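You operate a simulated robot arm through the tools that you are given. There is no shell and no other tool.

The job below is to be done with a simulated robot arm. You get a single attempt, and the scene is never put back.

Task
Find where the fitted pressure switch trips and set the trip dial to match.
Fine: type on SWITCH, pump till the lamp lights; then open the release, free the collar and stow the switch in the pieces tray.

It is judged by the outcome, as a careful person would: the job done as asked, and still so three seconds after it is handed in. It fails if anything else is knocked over, pushed out of place, dropped, spilled or broken.

Robot
A 7-joint arm with a two-finger parallel gripper, fixed in place. Base frame: the origin is on the floor under the middle of its stand, x ahead of it, y to its left, z up. Units: cm, rad, N and s.
It reaches about 147.9 cm from its shoulder. Its first joint turns from -2.897 to 2.897 rad. Payload 4.4 kg.
The TCP is the grasp point between the finger pads, 2.3 cm short of the fingertips. In the tool frame z runs along the fingers and y along their closing line. The gripper opens to 9.4 cm. The fingers are 3.8 cm wide and 1 cm thick; the gripper's body (5.4 by 9.6 cm) begins 3.9 cm behind the TCP.
Orientation is told as [roll, pitch, yaw] about the base's x, y, z axes, in that order, counted from this pose: with the fingers straight down and closing along the base's y, the tool's x points along the base's -x, its y along +y and its z along -z.

Tools
- The arm moves only by the tool send_rows. Its arguments are lists of equal length, an entry for each row: "slide": the shift along the tool's x, y, z in units of 50 mm (1.0 is 50 mm), a list of three; "rot": the turn, a rotation vector about the tool's x, y, z in units of 5 degrees (1.0 is 5 degrees), a list of three; "hand": the gripper command, from -1 (shut) to 1 (fully open), values between in proportion. In form: {"slide": [[tx, ty, tz], ...], "rot": [[wx, wy, wz], ...], "hand": [hand, ...]}. A call has 1 to 20 rows; each row shifts and turns the commanded pose from where the row before left it, along the tool's axes as they then stand. A call with a number of a shift or a turn outside -1 to 1 is refused whole. Each row takes 0.2 s and may step no farther than 5 cm and 0.15 rad from the row before; otherwise, or with a gripper value out of range, the whole call is refused. Where a pose cannot be reached the arm comes as near as it can. A force on the tool above 90 N (or 10 N above the force at the start of the call, whichever is more), or a blocked arm, ends the call early, and 0.2 s more pass. Each finger travels about 7.2 cm/s and halts on what it meets, pressing with about 23 N; the grip force reading is that of the motor and also rises with nothing between the fingers. The clock runs only during rows and for 0.2 s after the last one: add rows that do not move to give the fingers time. It gives the time, the measured TCP pose, the force on the tool (base axes), the opening and the grip force at its end, in the units of the frame above (readings bear some noise), with the torque about the TCP (base axes, N m) and any sound that the robot's microphone picked up, and new pictures: "views" is both (left out), scene, wrist or none.
- Cameras (640 x 400 px; columns grow to the right, rows downward): "scene" is fixed at [22.2, -50.1, 156.48]; the picture's right is [0.70, -0.72, 0.00], its down [-0.34, -0.33, -0.88] and it looks along [0.63, 0.62, -0.47] (base axes); focal length 370 px, centre (320, 200). "wrist" rides on the gripper at [8.6, 1.6, -7.5] in the tool frame; the picture's right is [-0.18, 0.98, 0.00], its down [-0.58, -0.11, -0.81] and it looks along [-0.79, -0.15, 0.59] (tool axes); focal length 243 px, centre (320, 200). There is no depth. A picture from a camera that has moved, and an enlarged one, comes with that camera's place and axes in the base frame and with its lens.
- inspect(camera, box): a new picture of the part [left, top, right, bottom] of that camera's present view, enlarged. No time passes.
- sign_off(): hands the job in; it is judged then, once.

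Places have to be worked out from the pictures, the camera data and where the tool is seen. Open the gripper and draw the arm clear of the work before you hand the job in, unless the task says otherwise.

The tools are called as a command line: name --argument value ..., lists and objects as JSON in quotes. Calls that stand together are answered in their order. send_rows: Moves the arm, as the interface text tells. Its arguments: {"type":"object","properties":{"slide":{"type":"array","items":{"type":"array","items":{"type":"number"}}},"rot":{"type":"array","items":{"type":"array","items":{"type":"number"}}},"hand":{"type":"array","items":{"type":"number"}},"views":{"type":"string","enum":["both","scene","wrist","none"]}},"required":["slide","rot","hand"]} The other tools are called the same way: inspect (camera, box) takes an enlarged picture of a part of a camera's view; sign_off () hands the job in.

At the start:

```text
time: 0.0
tcp_pos: [68.41, 26.25, 121.59]
tool_rot: [0.0, -0.002, 0.0]
force: [-0.7, 0.7, -0.4]
moment: [-0.01, -0.05, 0.01]
opening: 9.42
grasp_force: 0.1
```

scene: 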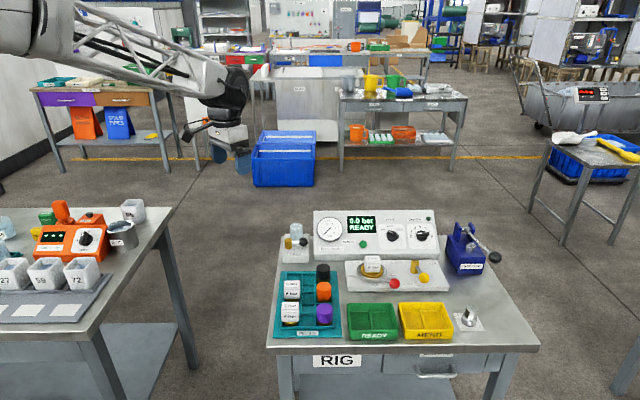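
wrist: 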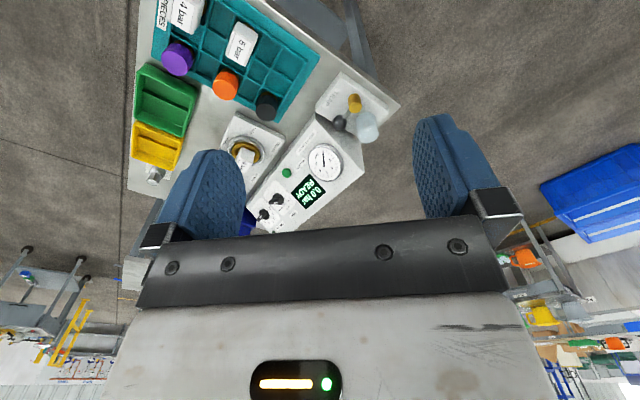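

I begin by enlarging the rig in both cameras to see the panel, the dials, and the fitted switch.

inspect --camera "scene" --box '[300, 195, 460, 295]'

inspect --camera "scene" --box '[260, 250, 420, 350]'

inspect --camera "scene" --box '[380, 210, 540, 310]'

inspect --camera "wrist" --box '[200, 60, 420, 240]'

```text
4.00 times, centred on (380, 245) of scene
camera zoom: at [22.2, -50.1, 156.48], right [0.7, -0.72, 0.0], down [-0.34, -0.33, -0.88], along [0.63, 0.62, -0.47], focal length 1480 px, centre (80, 20)
```

zoom: 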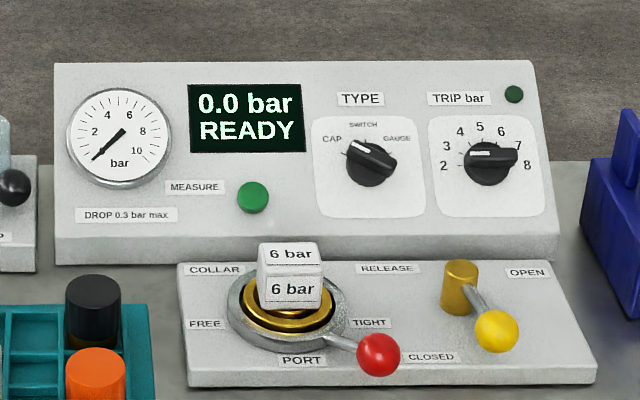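

```text
4.00 times, centred on (340, 300) of scene
camera zoom: at [22.2, -50.1, 156.48], right [0.7, -0.72, 0.0], down [-0.34, -0.33, -0.88], along [0.63, 0.62, -0.47], focal length 1480 px, centre (240, -200)
```

zoom: 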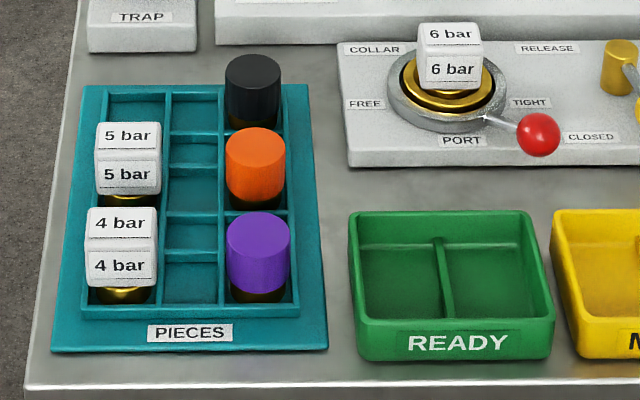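

```text
4.00 times, centred on (460, 260) of scene
camera zoom: at [22.2, -50.1, 156.48], right [0.7, -0.72, 0.0], down [-0.34, -0.33, -0.88], along [0.63, 0.62, -0.47], focal length 1480 px, centre (-240, -40)
```

zoom: 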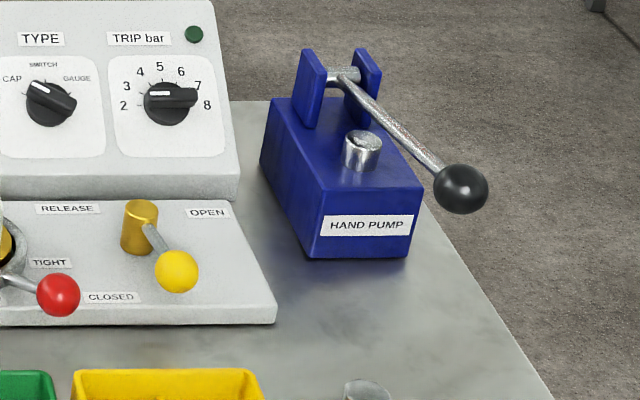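

```text
2.22 times, centred on (310, 150) of wrist
camera zoom: at [59.69, 27.94, 128.98], right [0.18, 0.98, 0.0], down [0.58, -0.11, 0.81], along [0.79, -0.15, -0.59], focal length 539 px, centre (342, 311)
```

zoom: 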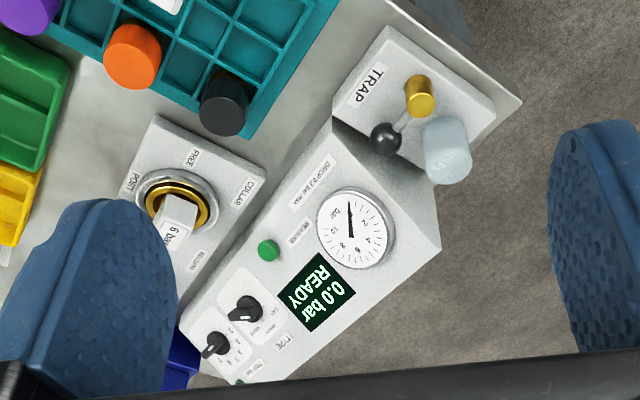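

The fitted switch sits in the port, labelled 6 bar, and the collar lever is at TIGHT. I need finer detail of the dials, the release lever and the pump, so I enlarge further.

inspect --camera "scene" --box '[376, 214, 440, 254]'

inspect --camera "scene" --box '[344, 250, 456, 300]'

inspect --camera "scene" --box '[436, 214, 516, 284]'

inspect --camera "scene" --box '[270, 260, 350, 345]'

```text
10.00 times, centred on (408, 234) of scene
camera zoom: at [22.2, -50.1, 156.48], right [0.7, -0.72, 0.0], down [-0.34, -0.33, -0.88], along [0.63, 0.62, -0.47], focal length 3700 px, centre (-560, -140)
```

zoom: 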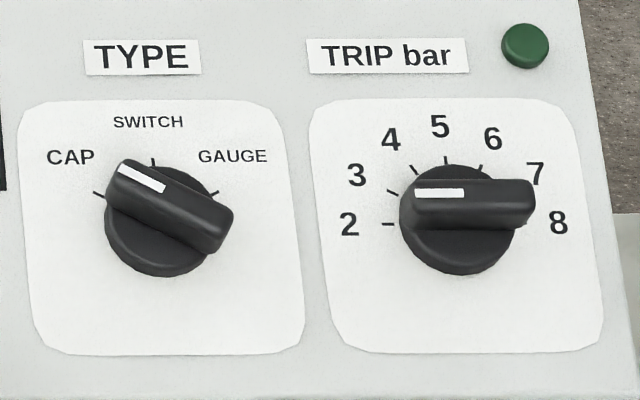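

```text
5.71 times, centred on (400, 275) of scene
camera zoom: at [22.2, -50.1, 156.48], right [0.7, -0.72, 0.0], down [-0.34, -0.33, -0.88], along [0.63, 0.62, -0.47], focal length 2114 px, centre (-137, -229)
```

zoom: 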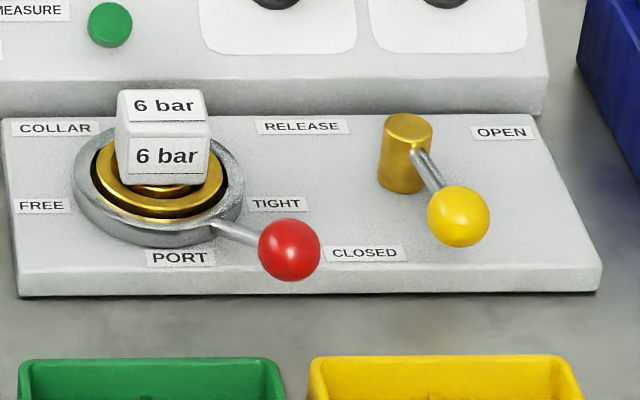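

```text
5.71 times, centred on (476, 249) of scene
camera zoom: at [22.2, -50.1, 156.48], right [0.7, -0.72, 0.0], down [-0.34, -0.33, -0.88], along [0.63, 0.62, -0.47], focal length 2114 px, centre (-571, -80)
```

zoom: 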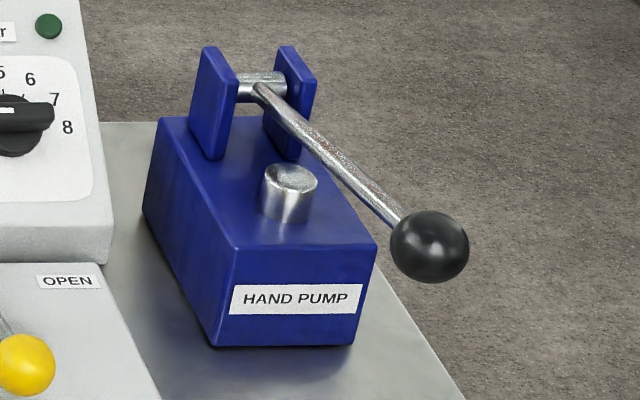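

```text
4.71 times, centred on (310, 302) of scene
camera zoom: at [22.2, -50.1, 156.48], right [0.7, -0.72, 0.0], down [-0.34, -0.33, -0.88], along [0.63, 0.62, -0.47], focal length 1741 px, centre (367, -282)
```

zoom: 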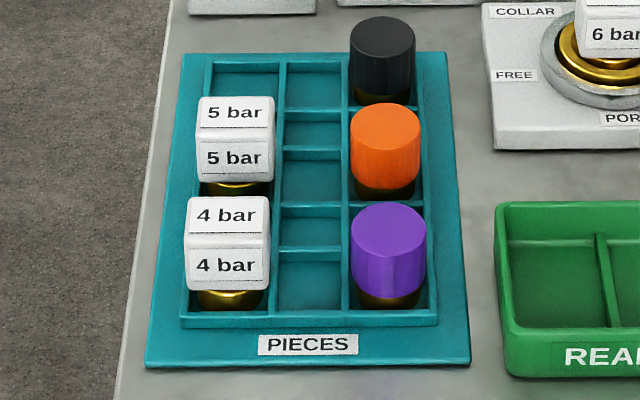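

Triangulating from both pictures puts the port collar at about (98, 1.5, 82.5) and the TYPE knob at about (113.5, 4.7, 87), with the rig turned about 44° from the base. I move the arm high to the front of the rig and yaw it to face the panel, for a second viewpoint.

send_rows --slide '[[-0.232, -0.845, 0.132], [-0.232, -0.845, 0.132], [-0.232, -0.845, 0.132], [-0.232, -0.845, 0.132], [-0.232, -0.845, 0.132], [-0.232, -0.845, 0.132], [-0.232, -0.845, 0.132], [-0.232, -0.845, 0.132], [-0.232, -0.845, 0.132], [-0.232, -0.845, 0.132], [0, 0, 0], [0, 0, 0], [0, 0, 0], [0, 0, 0], [0, 0, 0], [0, 0, 0], [0, 0, 0], [0, 0, 0], [0, 0, 0], [0, 0, 0]]' --rot '[[0, 0, 0], [0, 0, 0], [0, 0, 0], [0, 0, 0], [0, 0, 0], [0, 0, 0], [0, 0, 0], [0, 0, 0], [0, 0, 0], [0, 0, 0], [0, 0, -1], [0, 0, -1], [0, 0, -1], [0, 0, -1], [0, 0, -1], [0, 0, -1], [0, 0, -1], [0, 0, -1], [0, 0, -0.9], [0, 0, 0]]' --hand '[1, 1, 1, 1, 1, 1, 1, 1, 1, 1, 1, 1, 1, 1, 1, 1, 1, 1, 1, 1]'

```text
time: 4.2
tcp_pos: [79.82, -15.82, 115.04]
tool_rot: [0.0, -0.002, 0.775]
force: [0.0, 0.1, -0.2]
moment: [-0.02, -0.01, -0.01]
opening: 9.44
grasp_force: 0.0
camera wrist: at [72.57, -20.75, 122.38], right [-0.56, 0.83, 0.0], down [0.49, 0.33, 0.81], along [0.67, 0.45, -0.59], focal length 243 px, centre (320, 200)
```

scene: 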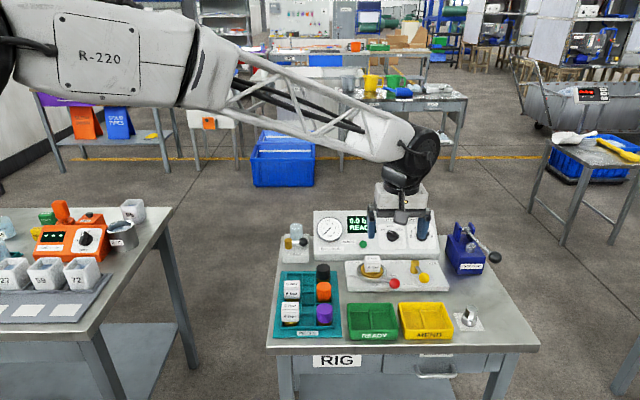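
wrist: 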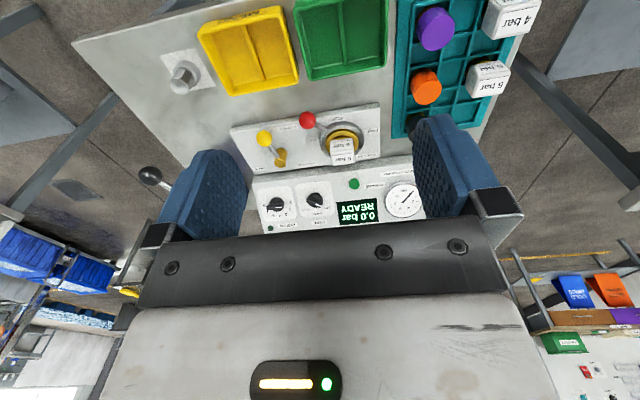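

The wrist camera now sees the rig from the front (upside down). I enlarge its picture to triangulate the controls precisely.

inspect --camera "wrist" --box '[220, 95, 420, 235]'

inspect --camera "wrist" --box '[370, 0, 550, 140]'

inspect --camera "wrist" --box '[120, 130, 280, 240]'

inspect --camera "scene" --box '[260, 190, 540, 360]'

```text
2.86 times, centred on (320, 165) of wrist
camera zoom: at [72.57, -20.75, 122.38], right [-0.56, 0.83, 0.0], down [0.49, 0.33, 0.81], along [0.67, 0.45, -0.59], focal length 693 px, centre (320, 300)
```

zoom: 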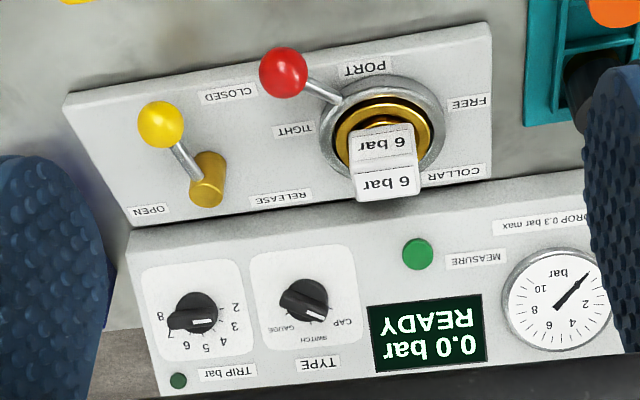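

```text
2.86 times, centred on (460, 70) of wrist
camera zoom: at [72.57, -20.75, 122.38], right [-0.56, 0.83, 0.0], down [0.49, 0.33, 0.81], along [0.67, 0.45, -0.59], focal length 693 px, centre (-80, 571)
```

zoom: 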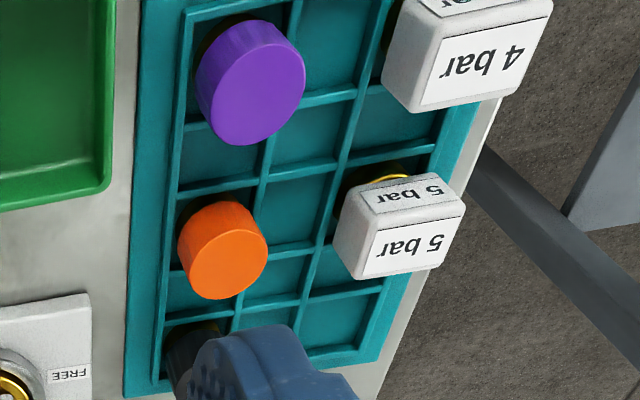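

```text
3.64 times, centred on (200, 185) of wrist
camera zoom: at [72.57, -20.75, 122.38], right [-0.56, 0.83, 0.0], down [0.49, 0.33, 0.81], along [0.67, 0.45, -0.59], focal length 882 px, centre (756, 254)
```

zoom: 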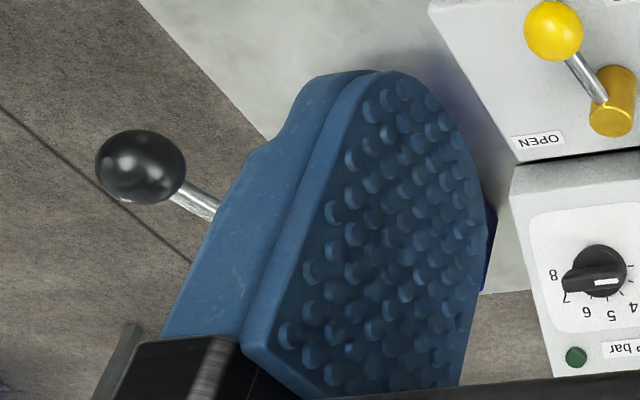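

```text
2.29 times, centred on (400, 275) of scene
camera zoom: at [22.2, -50.1, 156.48], right [0.7, -0.72, 0.0], down [-0.34, -0.33, -0.88], along [0.63, 0.62, -0.47], focal length 846 px, centre (137, 29)
```

zoom: 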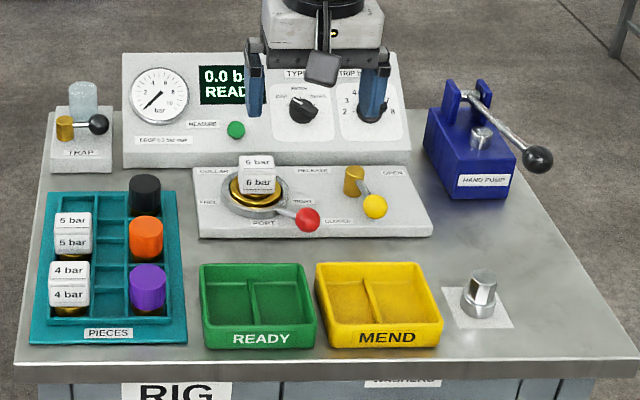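

The rig is turned 45° from the base; the release lever points to the front (CLOSED), TYPE is at CAP, and TRIP is at 2. I move over the panel and tilt the tool about 37° to line up with the estimated normal of the panel face.

send_rows --slide '[[-0.84, -0.258, 0.14], [-0.84, -0.258, 0.14], [-0.84, -0.258, 0.14], [-0.84, -0.258, 0.14], [-0.84, -0.258, 0.14], [-0.84, -0.258, 0.14], [-0.84, -0.258, 0.14], [0, 0, 0], [0, 0, 0], [0, 0, 0], [0, 0, 0], [0, 0, 0], [0, 0, 0], [0, 0, 0], [0, 0, 0], [0, 0, 0]]' --rot '[[0, 0, -0.12], [0, 0, 0], [0, 0, 0], [0, 0, 0], [0, 0, 0], [0, 0, 0], [0, 0, 0], [0, -0.925, 0], [0, -0.925, 0], [0, -0.925, 0], [0, -0.925, 0], [0, -0.925, 0], [0, -0.925, 0], [0, -0.925, 0], [0, -0.925, 0], [0, 0, 0]]' --hand '[1, 1, 1, 1, 1, 1, 1, 1, 1, 1, 1, 1, 1, 1, 1, 1]'

```text
time: 7.6
tcp_pos: [107.18, -1.42, 110.02]
tool_rot: [0.0, -0.647, 0.789]
force: [-0.8, -0.5, -1.5]
moment: [-0.05, -0.03, -0.01]
opening: 9.38
grasp_force: 0.0
camera wrist: at [97.95, -8.45, 110.69], right [-0.59, 0.8, 0.11], down [0.06, -0.09, 0.99], along [0.8, 0.6, 0.01], focal length 243 px, centre (320, 200)
```

scene: 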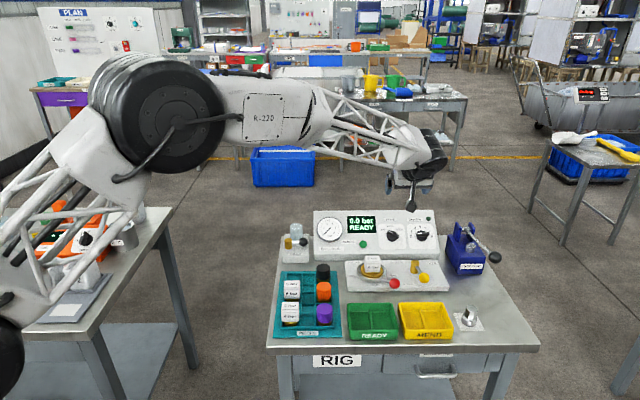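
wrist: 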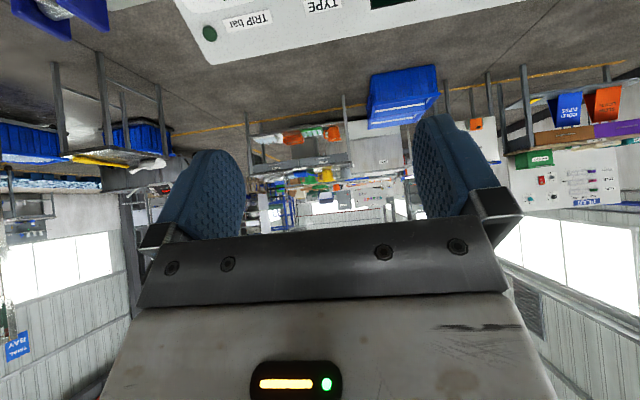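

The new triangulation (lamp at r≈90.5, b≈90.7, z≈89.4 in rig axes; top edge z≈90.8, lip z≈83.4) says the panel slopes about 25–27°. I reduce the tilt to match, turn the tool −60° to match the TYPE knob's bar, and close in part of the way to check from the side.

send_rows --slide '[[0, 0, 0], [0, 0, 0], [0, 0, 0], [0, 0, 0], [0, 0, 0], [0, 0, 0], [0, 0, 0], [0, 0, 0], [0, 0, 0], [0, 0, 0], [0, 0, 0], [0, 0, 0], [0, 0, 0], [0, 0, 0], [0, 0, 0], [0, 0, 0.4], [0, 0, 0.4], [0, 0, 0.4], [0, 0, 0.4]]' --rot '[[0, 0.74, 0], [0, 0.74, 0], [0, 0.74, 0], [0, 0, -1], [0, 0, -1], [0, 0, -1], [0, 0, -1], [0, 0, -1], [0, 0, -1], [0, 0, -1], [0, 0, -1], [0, 0, -1], [0, 0, -1], [0, 0, -1], [0, 0, -1], [0, 0, 0], [0, 0, 0], [0, 0, 0], [0, 0, 0]]' --hand '[1, 1, 1, 1, 1, 1, 1, 1, 1, 1, 1, 1, 1, 1, 1, 1, 1, 1, 1]'

```text
time: 11.6
tcp_pos: [109.5, 0.96, 102.86]
tool_rot: [-0.4, -0.22, 1.878]
force: [0.0, 0.4, -0.6]
moment: [0.0, 0.04, 0.01]
opening: 9.4
grasp_force: 0.1
camera wrist: at [108.21, -9.79, 107.08], right [-0.94, -0.02, -0.33], down [-0.32, 0.31, 0.89], along [0.08, 0.95, -0.3], focal length 243 px, centre (320, 200)
```

scene: 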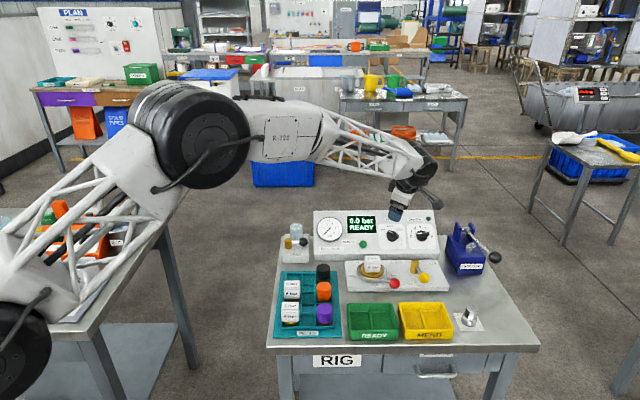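
wrist: 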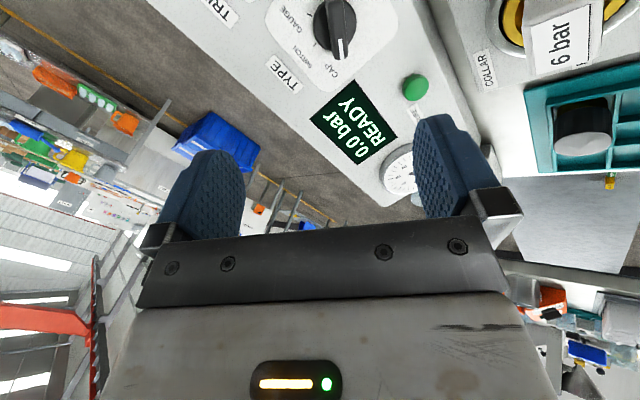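

The TYPE knob, its CAP/SWITCH/GAUGE marks and the screen are in the wrist view now. I enlarge that to check alignment.

inspect --camera "wrist" --box '[200, 0, 440, 150]'

```text
2.67 times, centred on (320, 75) of wrist
camera zoom: at [108.21, -9.79, 107.08], right [-0.94, -0.02, -0.33], down [-0.32, 0.31, 0.89], along [0.08, 0.95, -0.3], focal length 647 px, centre (320, 533)
```

zoom: 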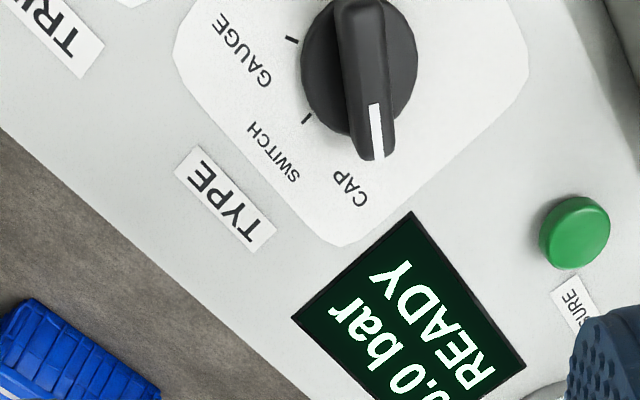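

I need the panel's slope more exactly, so I enlarge the gauge face, which is a true circle, in the scene picture to measure its foreshortening.

inspect --camera "scene" --box '[310, 208, 358, 248]'

inspect --camera "scene" --box '[396, 206, 446, 262]'

```text
10.00 times, centred on (334, 228) of scene
camera zoom: at [22.2, -50.1, 156.48], right [0.7, -0.72, 0.0], down [-0.34, -0.33, -0.88], along [0.63, 0.62, -0.47], focal length 3700 px, centre (180, -80)
```

zoom: 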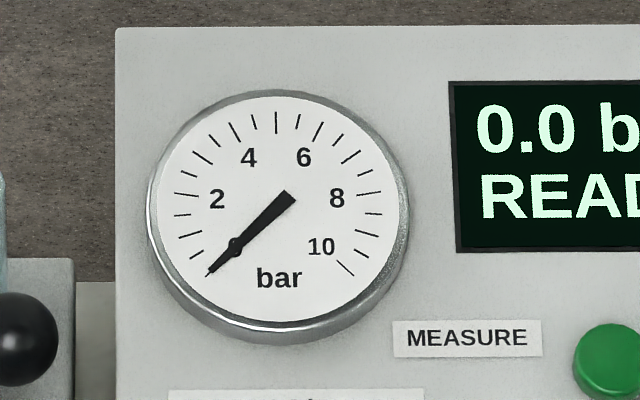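

```text
7.14 times, centred on (421, 234) of scene
camera zoom: at [22.2, -50.1, 156.48], right [0.7, -0.72, 0.0], down [-0.34, -0.33, -0.88], along [0.63, 0.62, -0.47], focal length 2643 px, centre (-401, -43)
```

zoom: 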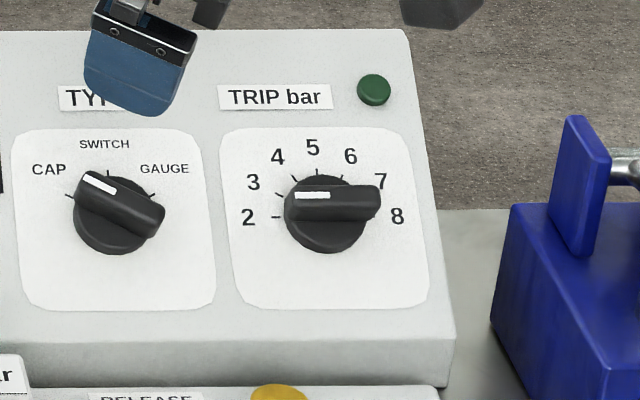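

The gauge's ellipse ratio (≈0.938) gives a slope of about 37°, and the lamp and corner rays agree with that. I restore the 37° tilt, shift onto the knob axis at about r=76.7, b=84.5, z=86.2, and advance to about 9 cm off the panel.

send_rows --slide '[[0, 0, 0], [0, 0, 0], [0, 0, 0], [0.247, 0.428, 0], [0.247, 0.428, 0], [0, 0, 0.4], [0, 0, 0.4], [0, 0, 0.4], [0, 0, 0.4], [0, 0, 0]]' --rot '[[0.641, -0.37, 0], [0.641, -0.37, 0], [0.641, -0.37, 0], [0, 0, 0], [0, 0, 0], [0, 0, 0], [0, 0, 0], [0, 0, 0], [0, 0, 0], [0, 0, 0]]' --hand '[0.06, 0.06, 0.06, 0.06, 0.06, 0.06, 0.06, 0.06, 0.06, 0.06]'

inspect --camera "wrist" --box '[200, 0, 440, 240]'

```text
time: 13.8
tcp_pos: [110.26, 1.69, 93.58]
tool_rot: [-0.579, -0.306, 1.925]
force: [0.6, 0.5, 0.2]
moment: [0.02, 0.02, -0.02]
opening: 4.97
grasp_force: 0.0
camera wrist: at [108.65, -9.52, 96.07], right [-0.89, 0.03, -0.46], down [-0.44, 0.19, 0.88], along [0.11, 0.98, -0.16], focal length 243 px, centre (320, 200)
```

scene: 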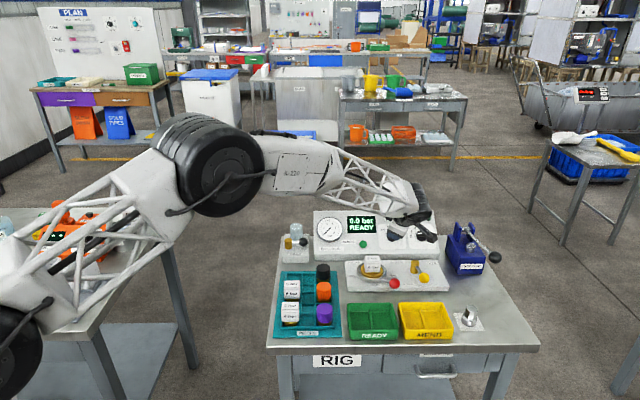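
wrist: 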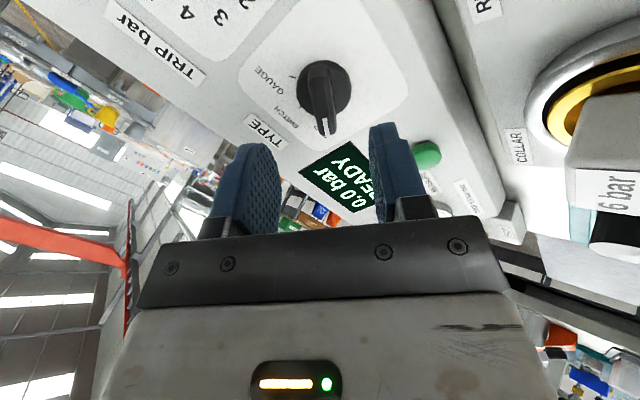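

```text
1.67 times, centred on (320, 120) of wrist
camera zoom: at [108.65, -9.52, 96.07], right [-0.89, 0.03, -0.46], down [-0.44, 0.19, 0.88], along [0.11, 0.98, -0.16], focal length 404 px, centre (320, 333)
```

zoom: 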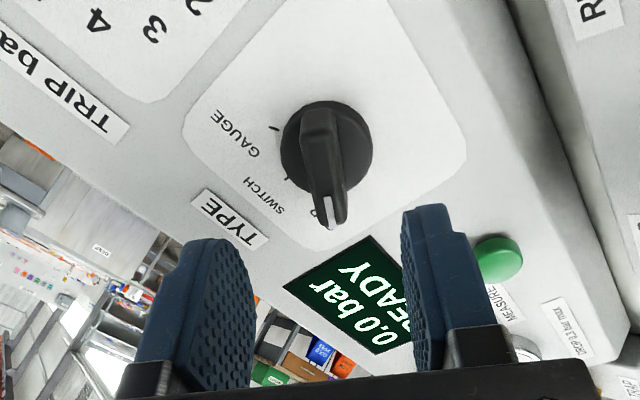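

The bar of the TYPE knob is lined up with the fingers and the knob axis is within 0.3 cm of the tool axis. I advance 5.8 cm with the fingers 5 cm apart.

send_rows --slide '[[0, 0.056, 0.2], [0, 0, 0.24], [0, 0, 0.24], [0, 0, 0.24], [0, 0, 0.24], [0, 0, 0]]' --rot '[[0, 0, 0], [0, 0, 0], [0, 0, 0], [0, 0, 0], [0, 0, 0], [0, 0, 0]]' --hand '[0.06, 0.06, 0.06, 0.06, 0.06, 0.06]'

inspect --camera "wrist" --box '[200, 60, 440, 240]'

```text
time: 15.2
tcp_pos: [112.52, 3.98, 88.93]
tool_rot: [-0.58, -0.306, 1.926]
force: [0.0, -0.1, -0.4]
moment: [0.02, -0.02, 0.0]
opening: 4.98
grasp_force: 0.1
camera wrist: at [110.91, -7.16, 91.32], right [-0.89, 0.03, -0.46], down [-0.44, 0.19, 0.88], along [0.11, 0.98, -0.16], focal length 243 px, centre (320, 200)
```

scene: 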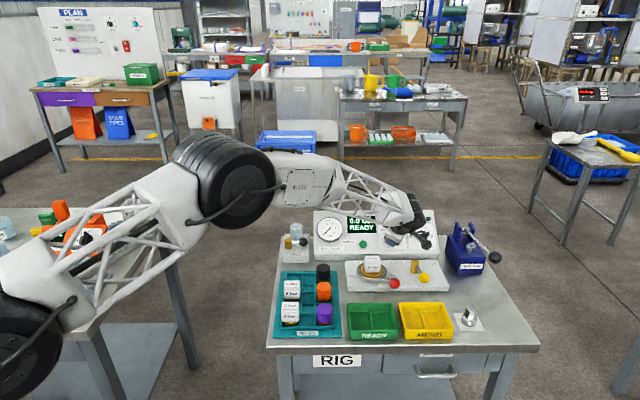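
wrist: 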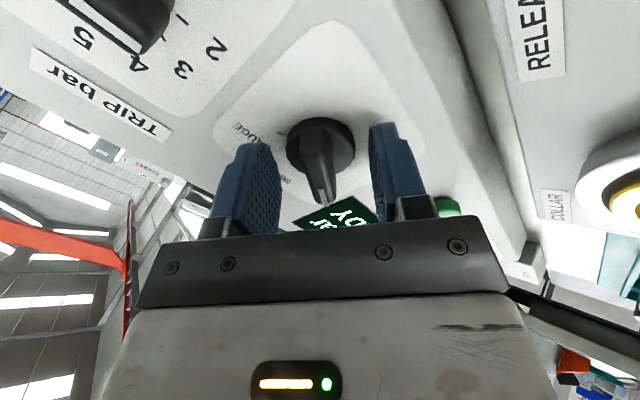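

```text
2.22 times, centred on (320, 150) of wrist
camera zoom: at [110.91, -7.16, 91.32], right [-0.89, 0.03, -0.46], down [-0.44, 0.19, 0.88], along [0.11, 0.98, -0.16], focal length 539 px, centre (320, 311)
```

zoom: 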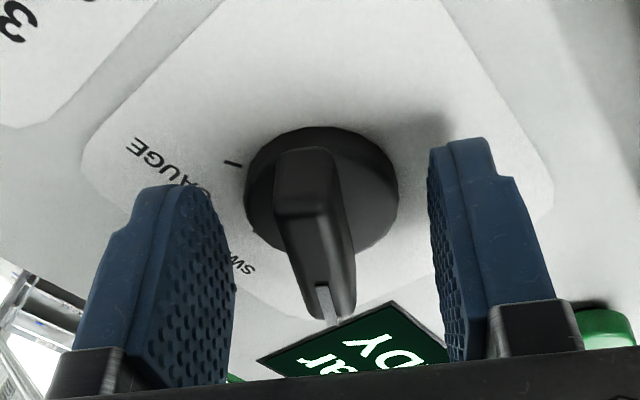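

The fingers straddle the knob's bar with nominally 1.2 cm between fingertips and panel. I close on the bar now and check forces.

send_rows --slide '[[0, 0, 0], [0, 0, 0], [0, 0, 0], [0, 0, 0], [0, 0, 0]]' --rot '[[0, 0, 0], [0, 0, 0], [0, 0, 0], [0, 0, 0], [0, 0, 0]]' --hand '[-0.3, -1, -1, -1, -1]' --views "wrist"

inspect --camera "wrist" --box '[200, 60, 440, 240]'

```text
time: 16.4
tcp_pos: [112.59, 4.04, 88.88]
tool_rot: [-0.58, -0.305, 1.925]
force: [23.2, 4.0, -2.7]
moment: [-0.06, -0.33, -0.3]
opening: 3.78
grasp_force: 45.1
camera wrist: at [110.94, -7.16, 91.36], right [-0.89, 0.03, -0.46], down [-0.44, 0.19, 0.88], along [0.11, 0.98, -0.16], focal length 243 px, centre (320, 200)
```

wrist: 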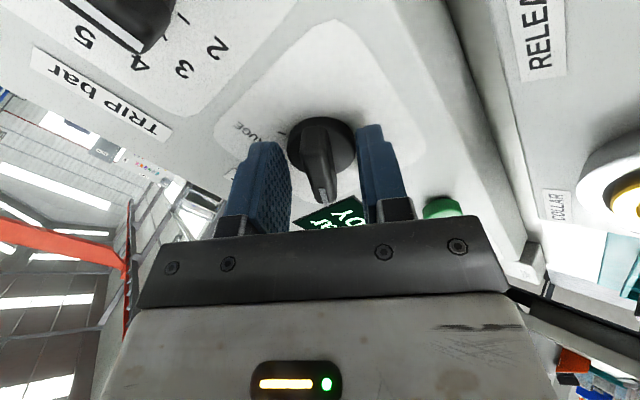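

```text
2.22 times, centred on (320, 150) of wrist
camera zoom: at [110.94, -7.16, 91.36], right [-0.89, 0.03, -0.46], down [-0.44, 0.19, 0.88], along [0.11, 0.98, -0.16], focal length 539 px, centre (320, 311)
```

zoom: 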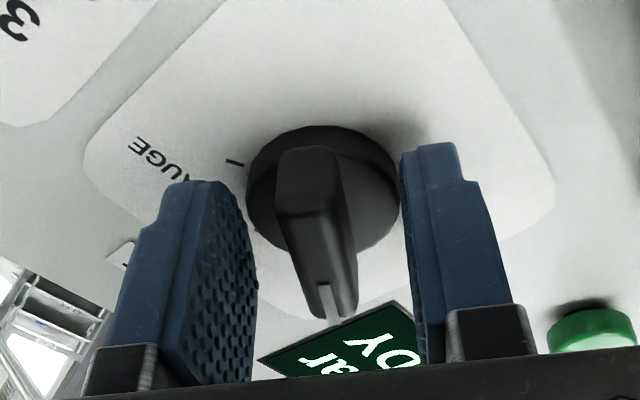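

The opening stopped at 3.78 cm, so the fingertips closed on the round base disc rather than the bar. I open, back off 0.9 cm, and close again on the bar.

send_rows --slide '[[0, 0, 0], [0, 0, 0], [0, 0, -0.18], [0, 0, 0], [0, 0, 0], [0, 0, 0], [0, 0, 0], [0, 0, 0], [0, 0, 0]]' --rot '[[0, 0, 0], [0, 0, 0], [0, 0, 0], [0, 0, 0], [0, 0, 0], [0, 0, 0], [0, 0, 0], [0, 0, 0], [0, 0, 0]]' --hand '[0.06, 0.06, 0.06, 0.06, -0.3, -1, -1, -1, -1]' --views "wrist"

inspect --camera "wrist" --box '[200, 60, 440, 240]'

```text
time: 18.4
tcp_pos: [112.19, 3.78, 89.58]
tool_rot: [-0.581, -0.307, 1.926]
force: [37.9, 6.2, 5.5]
moment: [-0.11, -0.05, -0.31]
opening: 1.29
grasp_force: 45.2
camera wrist: at [110.56, -7.48, 92.11], right [-0.89, 0.03, -0.46], down [-0.45, 0.19, 0.87], along [0.11, 0.98, -0.16], focal length 243 px, centre (320, 200)
```

wrist: 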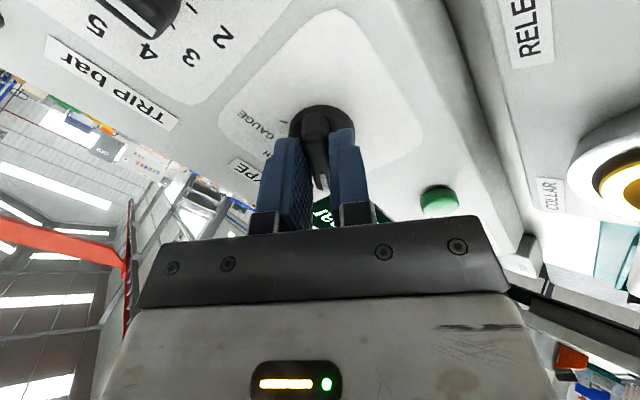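

```text
2.22 times, centred on (320, 150) of wrist
camera zoom: at [110.56, -7.48, 92.11], right [-0.89, 0.03, -0.46], down [-0.45, 0.19, 0.87], along [0.11, 0.98, -0.16], focal length 539 px, centre (320, 311)
```

zoom: 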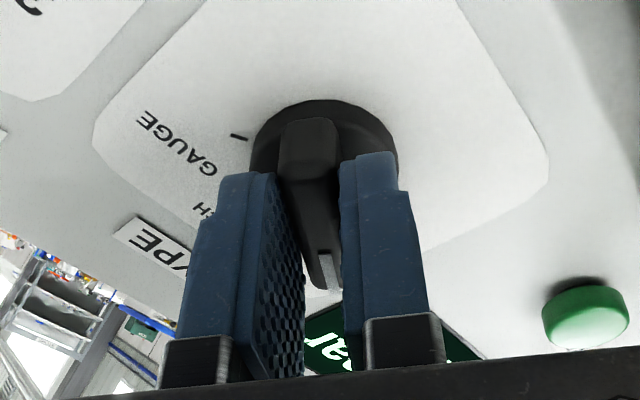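

The fingers now hold the bar (opening 1.29 cm), with about 36 N of side load along the tool's −y. I ease the tool a hair toward −y to relieve it before turning.

send_rows --slide '[[0, -0.015, 0], [0, -0.015, 0], [0, 0, 0]]' --rot '[[0, 0, 0], [0, 0, 0], [0, 0, 0]]' --hand '[-1, -1, -1]' --views "none"

```text
time: 19.2
tcp_pos: [112.24, 3.61, 89.65]
tool_rot: [-0.58, -0.305, 1.925]
force: [8.0, -6.6, 15.7]
moment: [-0.29, 0.22, -0.14]
opening: 1.29
grasp_force: 44.7
```

The side load dropped to about 14 N. I ease it a little more and turn the knob clockwise 30° to check how it follows.

send_rows --slide '[[0, -0.015, 0], [0, 0, 0], [0, 0, 0], [0, 0, 0], [0, 0, 0], [0, 0, 0], [0, 0, 0], [0, 0, 0]]' --rot '[[0, 0, 0], [0, 0, 1], [0, 0, 1], [0, 0, 1], [0, 0, 1], [0, 0, 1], [0, 0, 1], [0, 0, 0]]' --hand '[-1, -1, -1, -1, -1, -1, -1, -1]'

```text
time: 21.0
tcp_pos: [112.03, 3.62, 89.52]
tool_rot: [-0.358, -0.547, 1.412]
force: [-61.3, -10.1, 18.0]
moment: [0.26, 1.14, 0.88]
opening: 1.31
grasp_force: 45.6
camera wrist: at [106.36, -6.25, 90.47], right [-0.86, 0.48, -0.2], down [-0.17, 0.11, 0.98], along [0.49, 0.87, -0.01], focal length 243 px, centre (320, 200)
```

scene: 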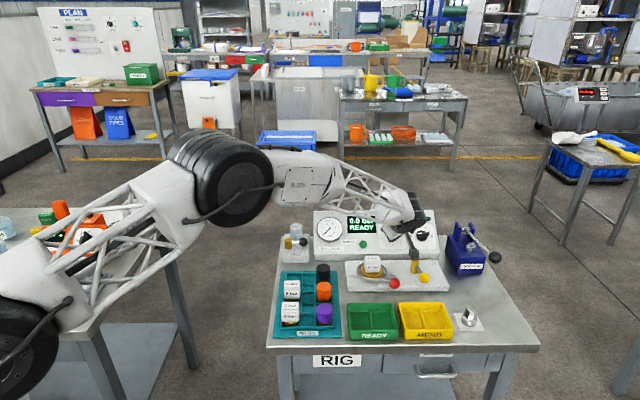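
wrist: 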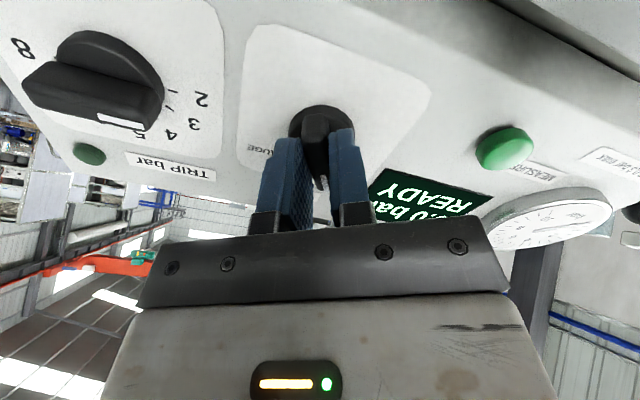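

The knob follows the fingers (bar still aligned), but load has built to +46 N along tool y and −45 N along z. I relieve it with a small shift and continue turning the remaining 30°.

send_rows --slide '[[0, 0.025, -0.02], [0, 0.025, -0.02], [0, 0, 0]]' --rot '[[0, 0, 0], [0, 0, 0], [0, 0, 0]]' --hand '[-1, -1, -1]' --views "none"

```text
time: 21.8
tcp_pos: [112.14, 3.72, 89.5]
tool_rot: [-0.361, -0.546, 1.414]
force: [49.6, 1.3, -26.9]
moment: [-0.1, 0.26, -0.04]
opening: 1.31
grasp_force: 44.8
```

That overshot: the loads changed sign, so the stiffness is about 330–440 N/cm. I go back half of it and then turn another 15°.

send_rows --slide '[[0, -0.022, 0.02], [0, 0, 0], [0, 0, 0], [0, 0, 0], [0, 0, 0], [0, 0, 0]]' --rot '[[0, 0, 0], [0, 0, 0], [0, 0, 1], [0, 0, 1], [0, 0, 1], [0, 0, 0]]' --hand '[-1, -1, -1, -1, -1, -1]' --views "none"

```text
time: 23.2
tcp_pos: [111.92, 3.63, 89.58]
tool_rot: [-0.191, -0.62, 1.11]
force: [-13.8, -1.8, -15.7]
moment: [0.19, 0.39, 0.33]
opening: 1.28
grasp_force: 44.9
```

The loads are small now. I turn the last 15° and look.

send_rows --slide '[[0, 0, 0], [0, 0, 0], [0, 0, 0], [0, 0, 0]]' --rot '[[0, 0, 1], [0, 0, 1], [0, 0, 1], [0, 0, 0]]' --hand '[-1, -1, -1, -1]'

inspect --camera "scene" --box '[346, 206, 446, 262]'

inspect --camera "wrist" --box '[180, 20, 460, 220]'

```text
time: 24.2
tcp_pos: [111.98, 3.73, 89.63]
tool_rot: [0.002, -0.644, 0.786]
force: [-64.3, 8.6, -14.4]
moment: [0.26, 0.6, 0.7]
opening: 1.29
grasp_force: 44.7
camera wrist: at [102.8, -3.18, 90.32], right [-0.59, 0.8, 0.11], down [0.06, -0.09, 0.99], along [0.8, 0.6, 0.0], focal length 243 px, centre (320, 200)
```

scene: 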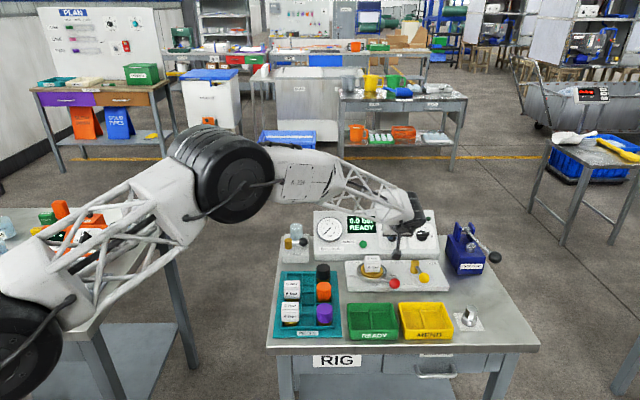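
wrist: 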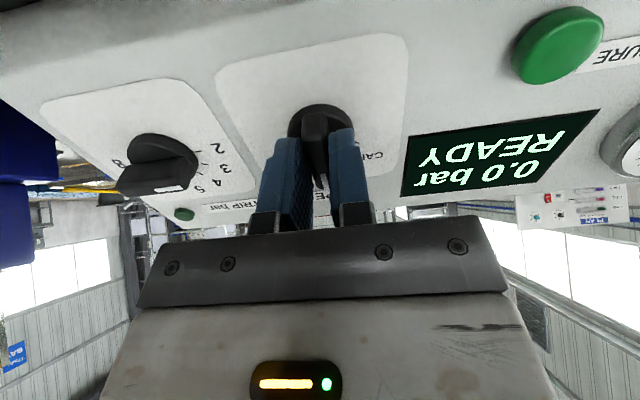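

```text
6.40 times, centred on (396, 234) of scene
camera zoom: at [22.2, -50.1, 156.48], right [0.7, -0.72, 0.0], down [-0.34, -0.33, -0.88], along [0.63, 0.62, -0.47], focal length 2368 px, centre (-166, -18)
```

zoom: 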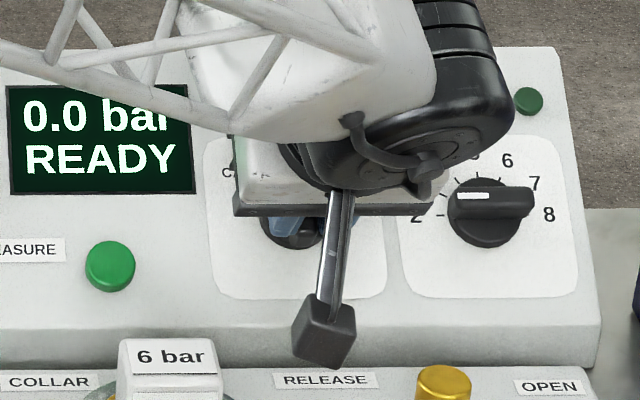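

```text
2.00 times, centred on (320, 120) of wrist
camera zoom: at [102.8, -3.18, 90.32], right [-0.59, 0.8, 0.11], down [0.06, -0.09, 0.99], along [0.8, 0.6, 0.0], focal length 485 px, centre (320, 360)
```

zoom: 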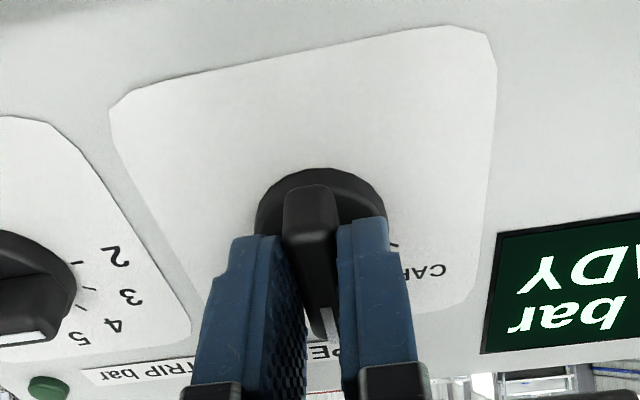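

The knob has turned through 60° with its mark pointing up, to SWITCH. I ease the side load, open the fingers, back off along the panel normal and look at the dial.

send_rows --slide '[[0, 0.025, 0], [0, 0, 0], [0, 0, 0], [0, 0, 0], [0, 0, -0.5], [0, 0, -0.9], [0, 0, -0.9], [0, 0, -0.9], [0, 0, 0]]' --rot '[[0, 0, 0], [0, 0, 0], [0, 0, 0], [0, 0, 0], [0, 0, 0], [0, 0, 0], [0, 0, 0], [0, 0, 0], [0, 0, 0]]' --hand '[-1, 0.06, 0.06, 0.06, 0.06, 0.06, 0.06, 0.06, 0.06]'

inspect --camera "wrist" --box '[140, 0, 460, 200]'

inspect --camera "scene" --box '[346, 206, 446, 262]'

```text
time: 26.2
tcp_pos: [105.25, -2.92, 102.69]
tool_rot: [-0.001, -0.645, 0.788]
force: [-0.2, -0.4, -0.8]
moment: [0.04, 0.01, 0.01]
opening: 4.97
grasp_force: 0.0
camera wrist: at [96.09, -9.87, 103.3], right [-0.59, 0.8, 0.11], down [0.06, -0.09, 0.99], along [0.8, 0.6, 0.01], focal length 243 px, centre (320, 200)
```

scene: 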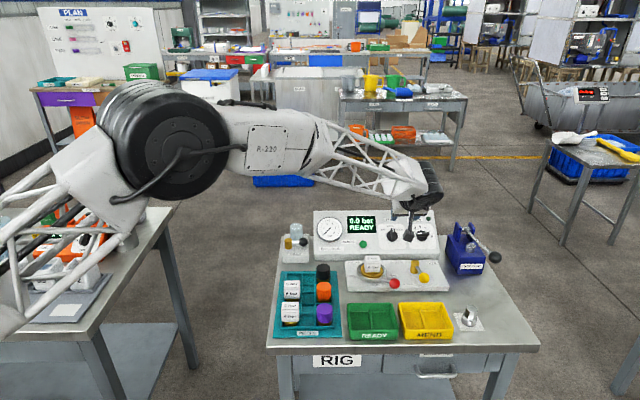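
wrist: 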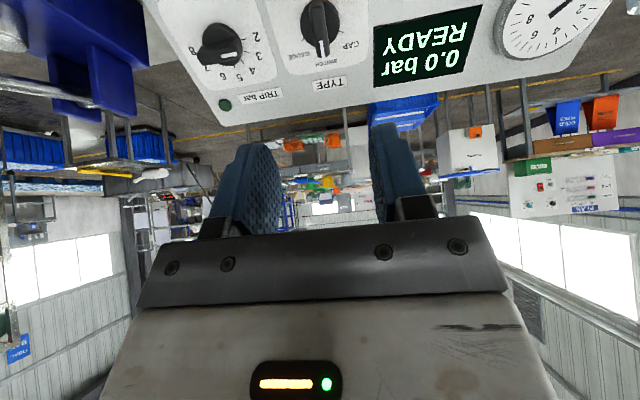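

```text
2.00 times, centred on (300, 100) of wrist
camera zoom: at [96.09, -9.87, 103.3], right [-0.59, 0.8, 0.11], down [0.06, -0.09, 0.99], along [0.8, 0.6, 0.01], focal length 485 px, centre (360, 400)
```

zoom: 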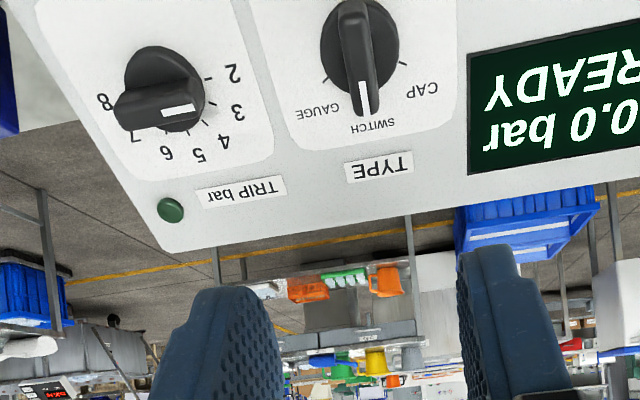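

```text
6.40 times, centred on (396, 234) of scene
camera zoom: at [22.2, -50.1, 156.48], right [0.7, -0.72, 0.0], down [-0.34, -0.33, -0.88], along [0.63, 0.62, -0.47], focal length 2368 px, centre (-166, -18)
```

zoom: 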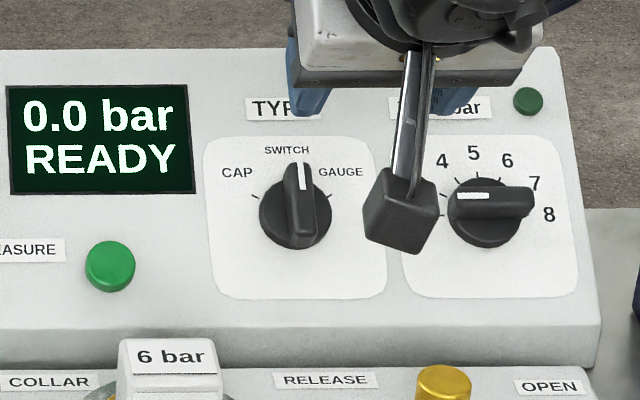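

TYPE now reads SWITCH and the lamp is unlit at 0.0 bar. Next is the pump: its ball triangulates to about (113.9, −27.5, 94.9), with the lever raised; I level the tool and move above the ball.

send_rows --slide '[[0, 0, 0], [0, 0, 0], [0, 0, 0], [0, 0, 0], [0, 0, 0], [0, 0, 0], [0, 0, 0], [0, 0, 0], [0.377, -0.783, -0.11], [0.377, -0.783, -0.11], [0.377, -0.783, -0.11], [0.377, -0.783, -0.11], [0.377, -0.783, -0.11], [0.377, -0.783, -0.11], [0, 0, 0]]' --rot '[[0, 0.925, 0], [0, 0.925, 0], [0, 0.925, 0], [0, 0.925, 0], [0, 0.925, 0], [0, 0.925, 0], [0, 0.925, 0], [0, 0.925, 0], [0, 0, 0], [0, 0, 0], [0, 0, 0], [0, 0, 0], [0, 0, 0], [0, 0, 0], [0, 0, 0]]' --hand '[0.4, 0.4, 0.4, 0.4, 0.4, 0.4, 0.4, 0.4, 0.4, 0.4, 0.4, 0.4, 0.4, 0.4, 0.4]'

inspect --camera "wrist" --box '[180, 40, 460, 240]'

inspect --camera "scene" --box '[436, 190, 536, 290]'

```text
time: 29.4
tcp_pos: [113.78, -27.78, 105.72]
tool_rot: [-0.001, -0.001, 0.786]
force: [0.0, 0.1, -0.7]
moment: [0.0, 0.03, -0.03]
opening: 6.59
grasp_force: 0.0
camera wrist: at [106.54, -32.78, 113.09], right [-0.57, 0.82, 0.0], down [0.49, 0.33, 0.81], along [0.67, 0.46, -0.59], focal length 243 px, centre (320, 200)
```

scene: 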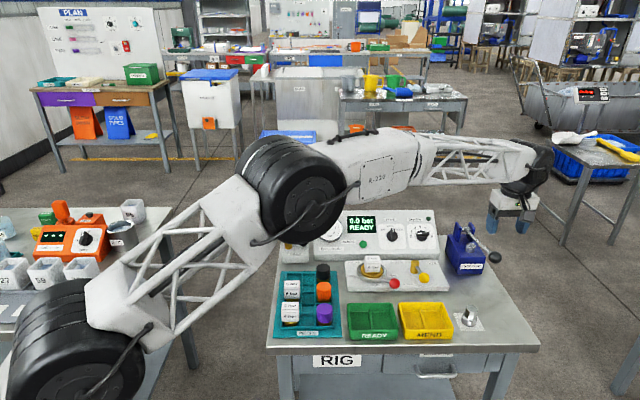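
wrist: 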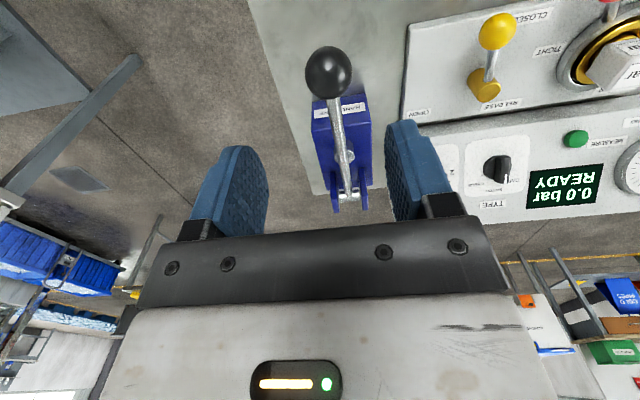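

```text
2.00 times, centred on (320, 140) of wrist
camera zoom: at [106.54, -32.78, 113.09], right [-0.57, 0.82, 0.0], down [0.49, 0.33, 0.81], along [0.67, 0.46, -0.59], focal length 485 px, centre (320, 320)
```

zoom: 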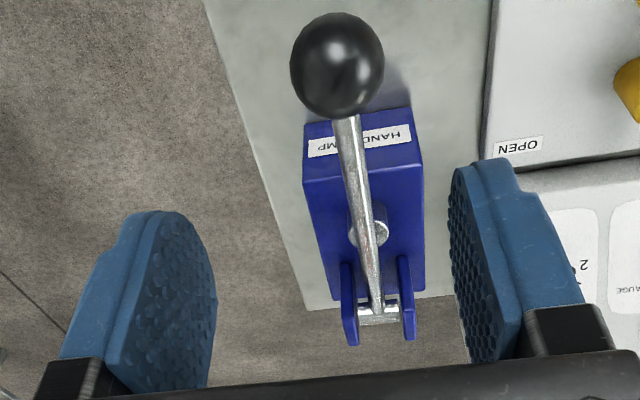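

```text
4.00 times, centred on (486, 240) of scene
camera zoom: at [22.2, -50.1, 156.48], right [0.7, -0.72, 0.0], down [-0.34, -0.33, -0.88], along [0.63, 0.62, -0.47], focal length 1480 px, centre (-344, 40)
```

zoom: 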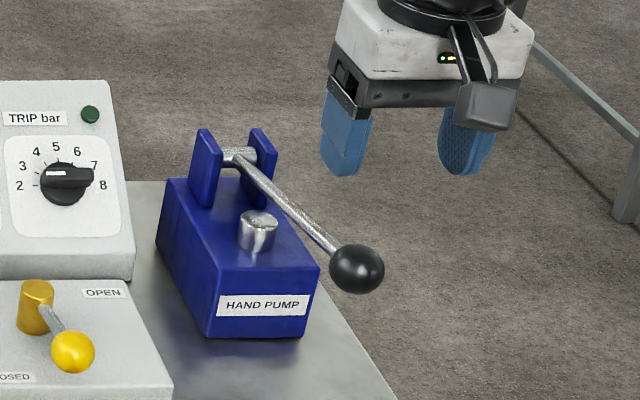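

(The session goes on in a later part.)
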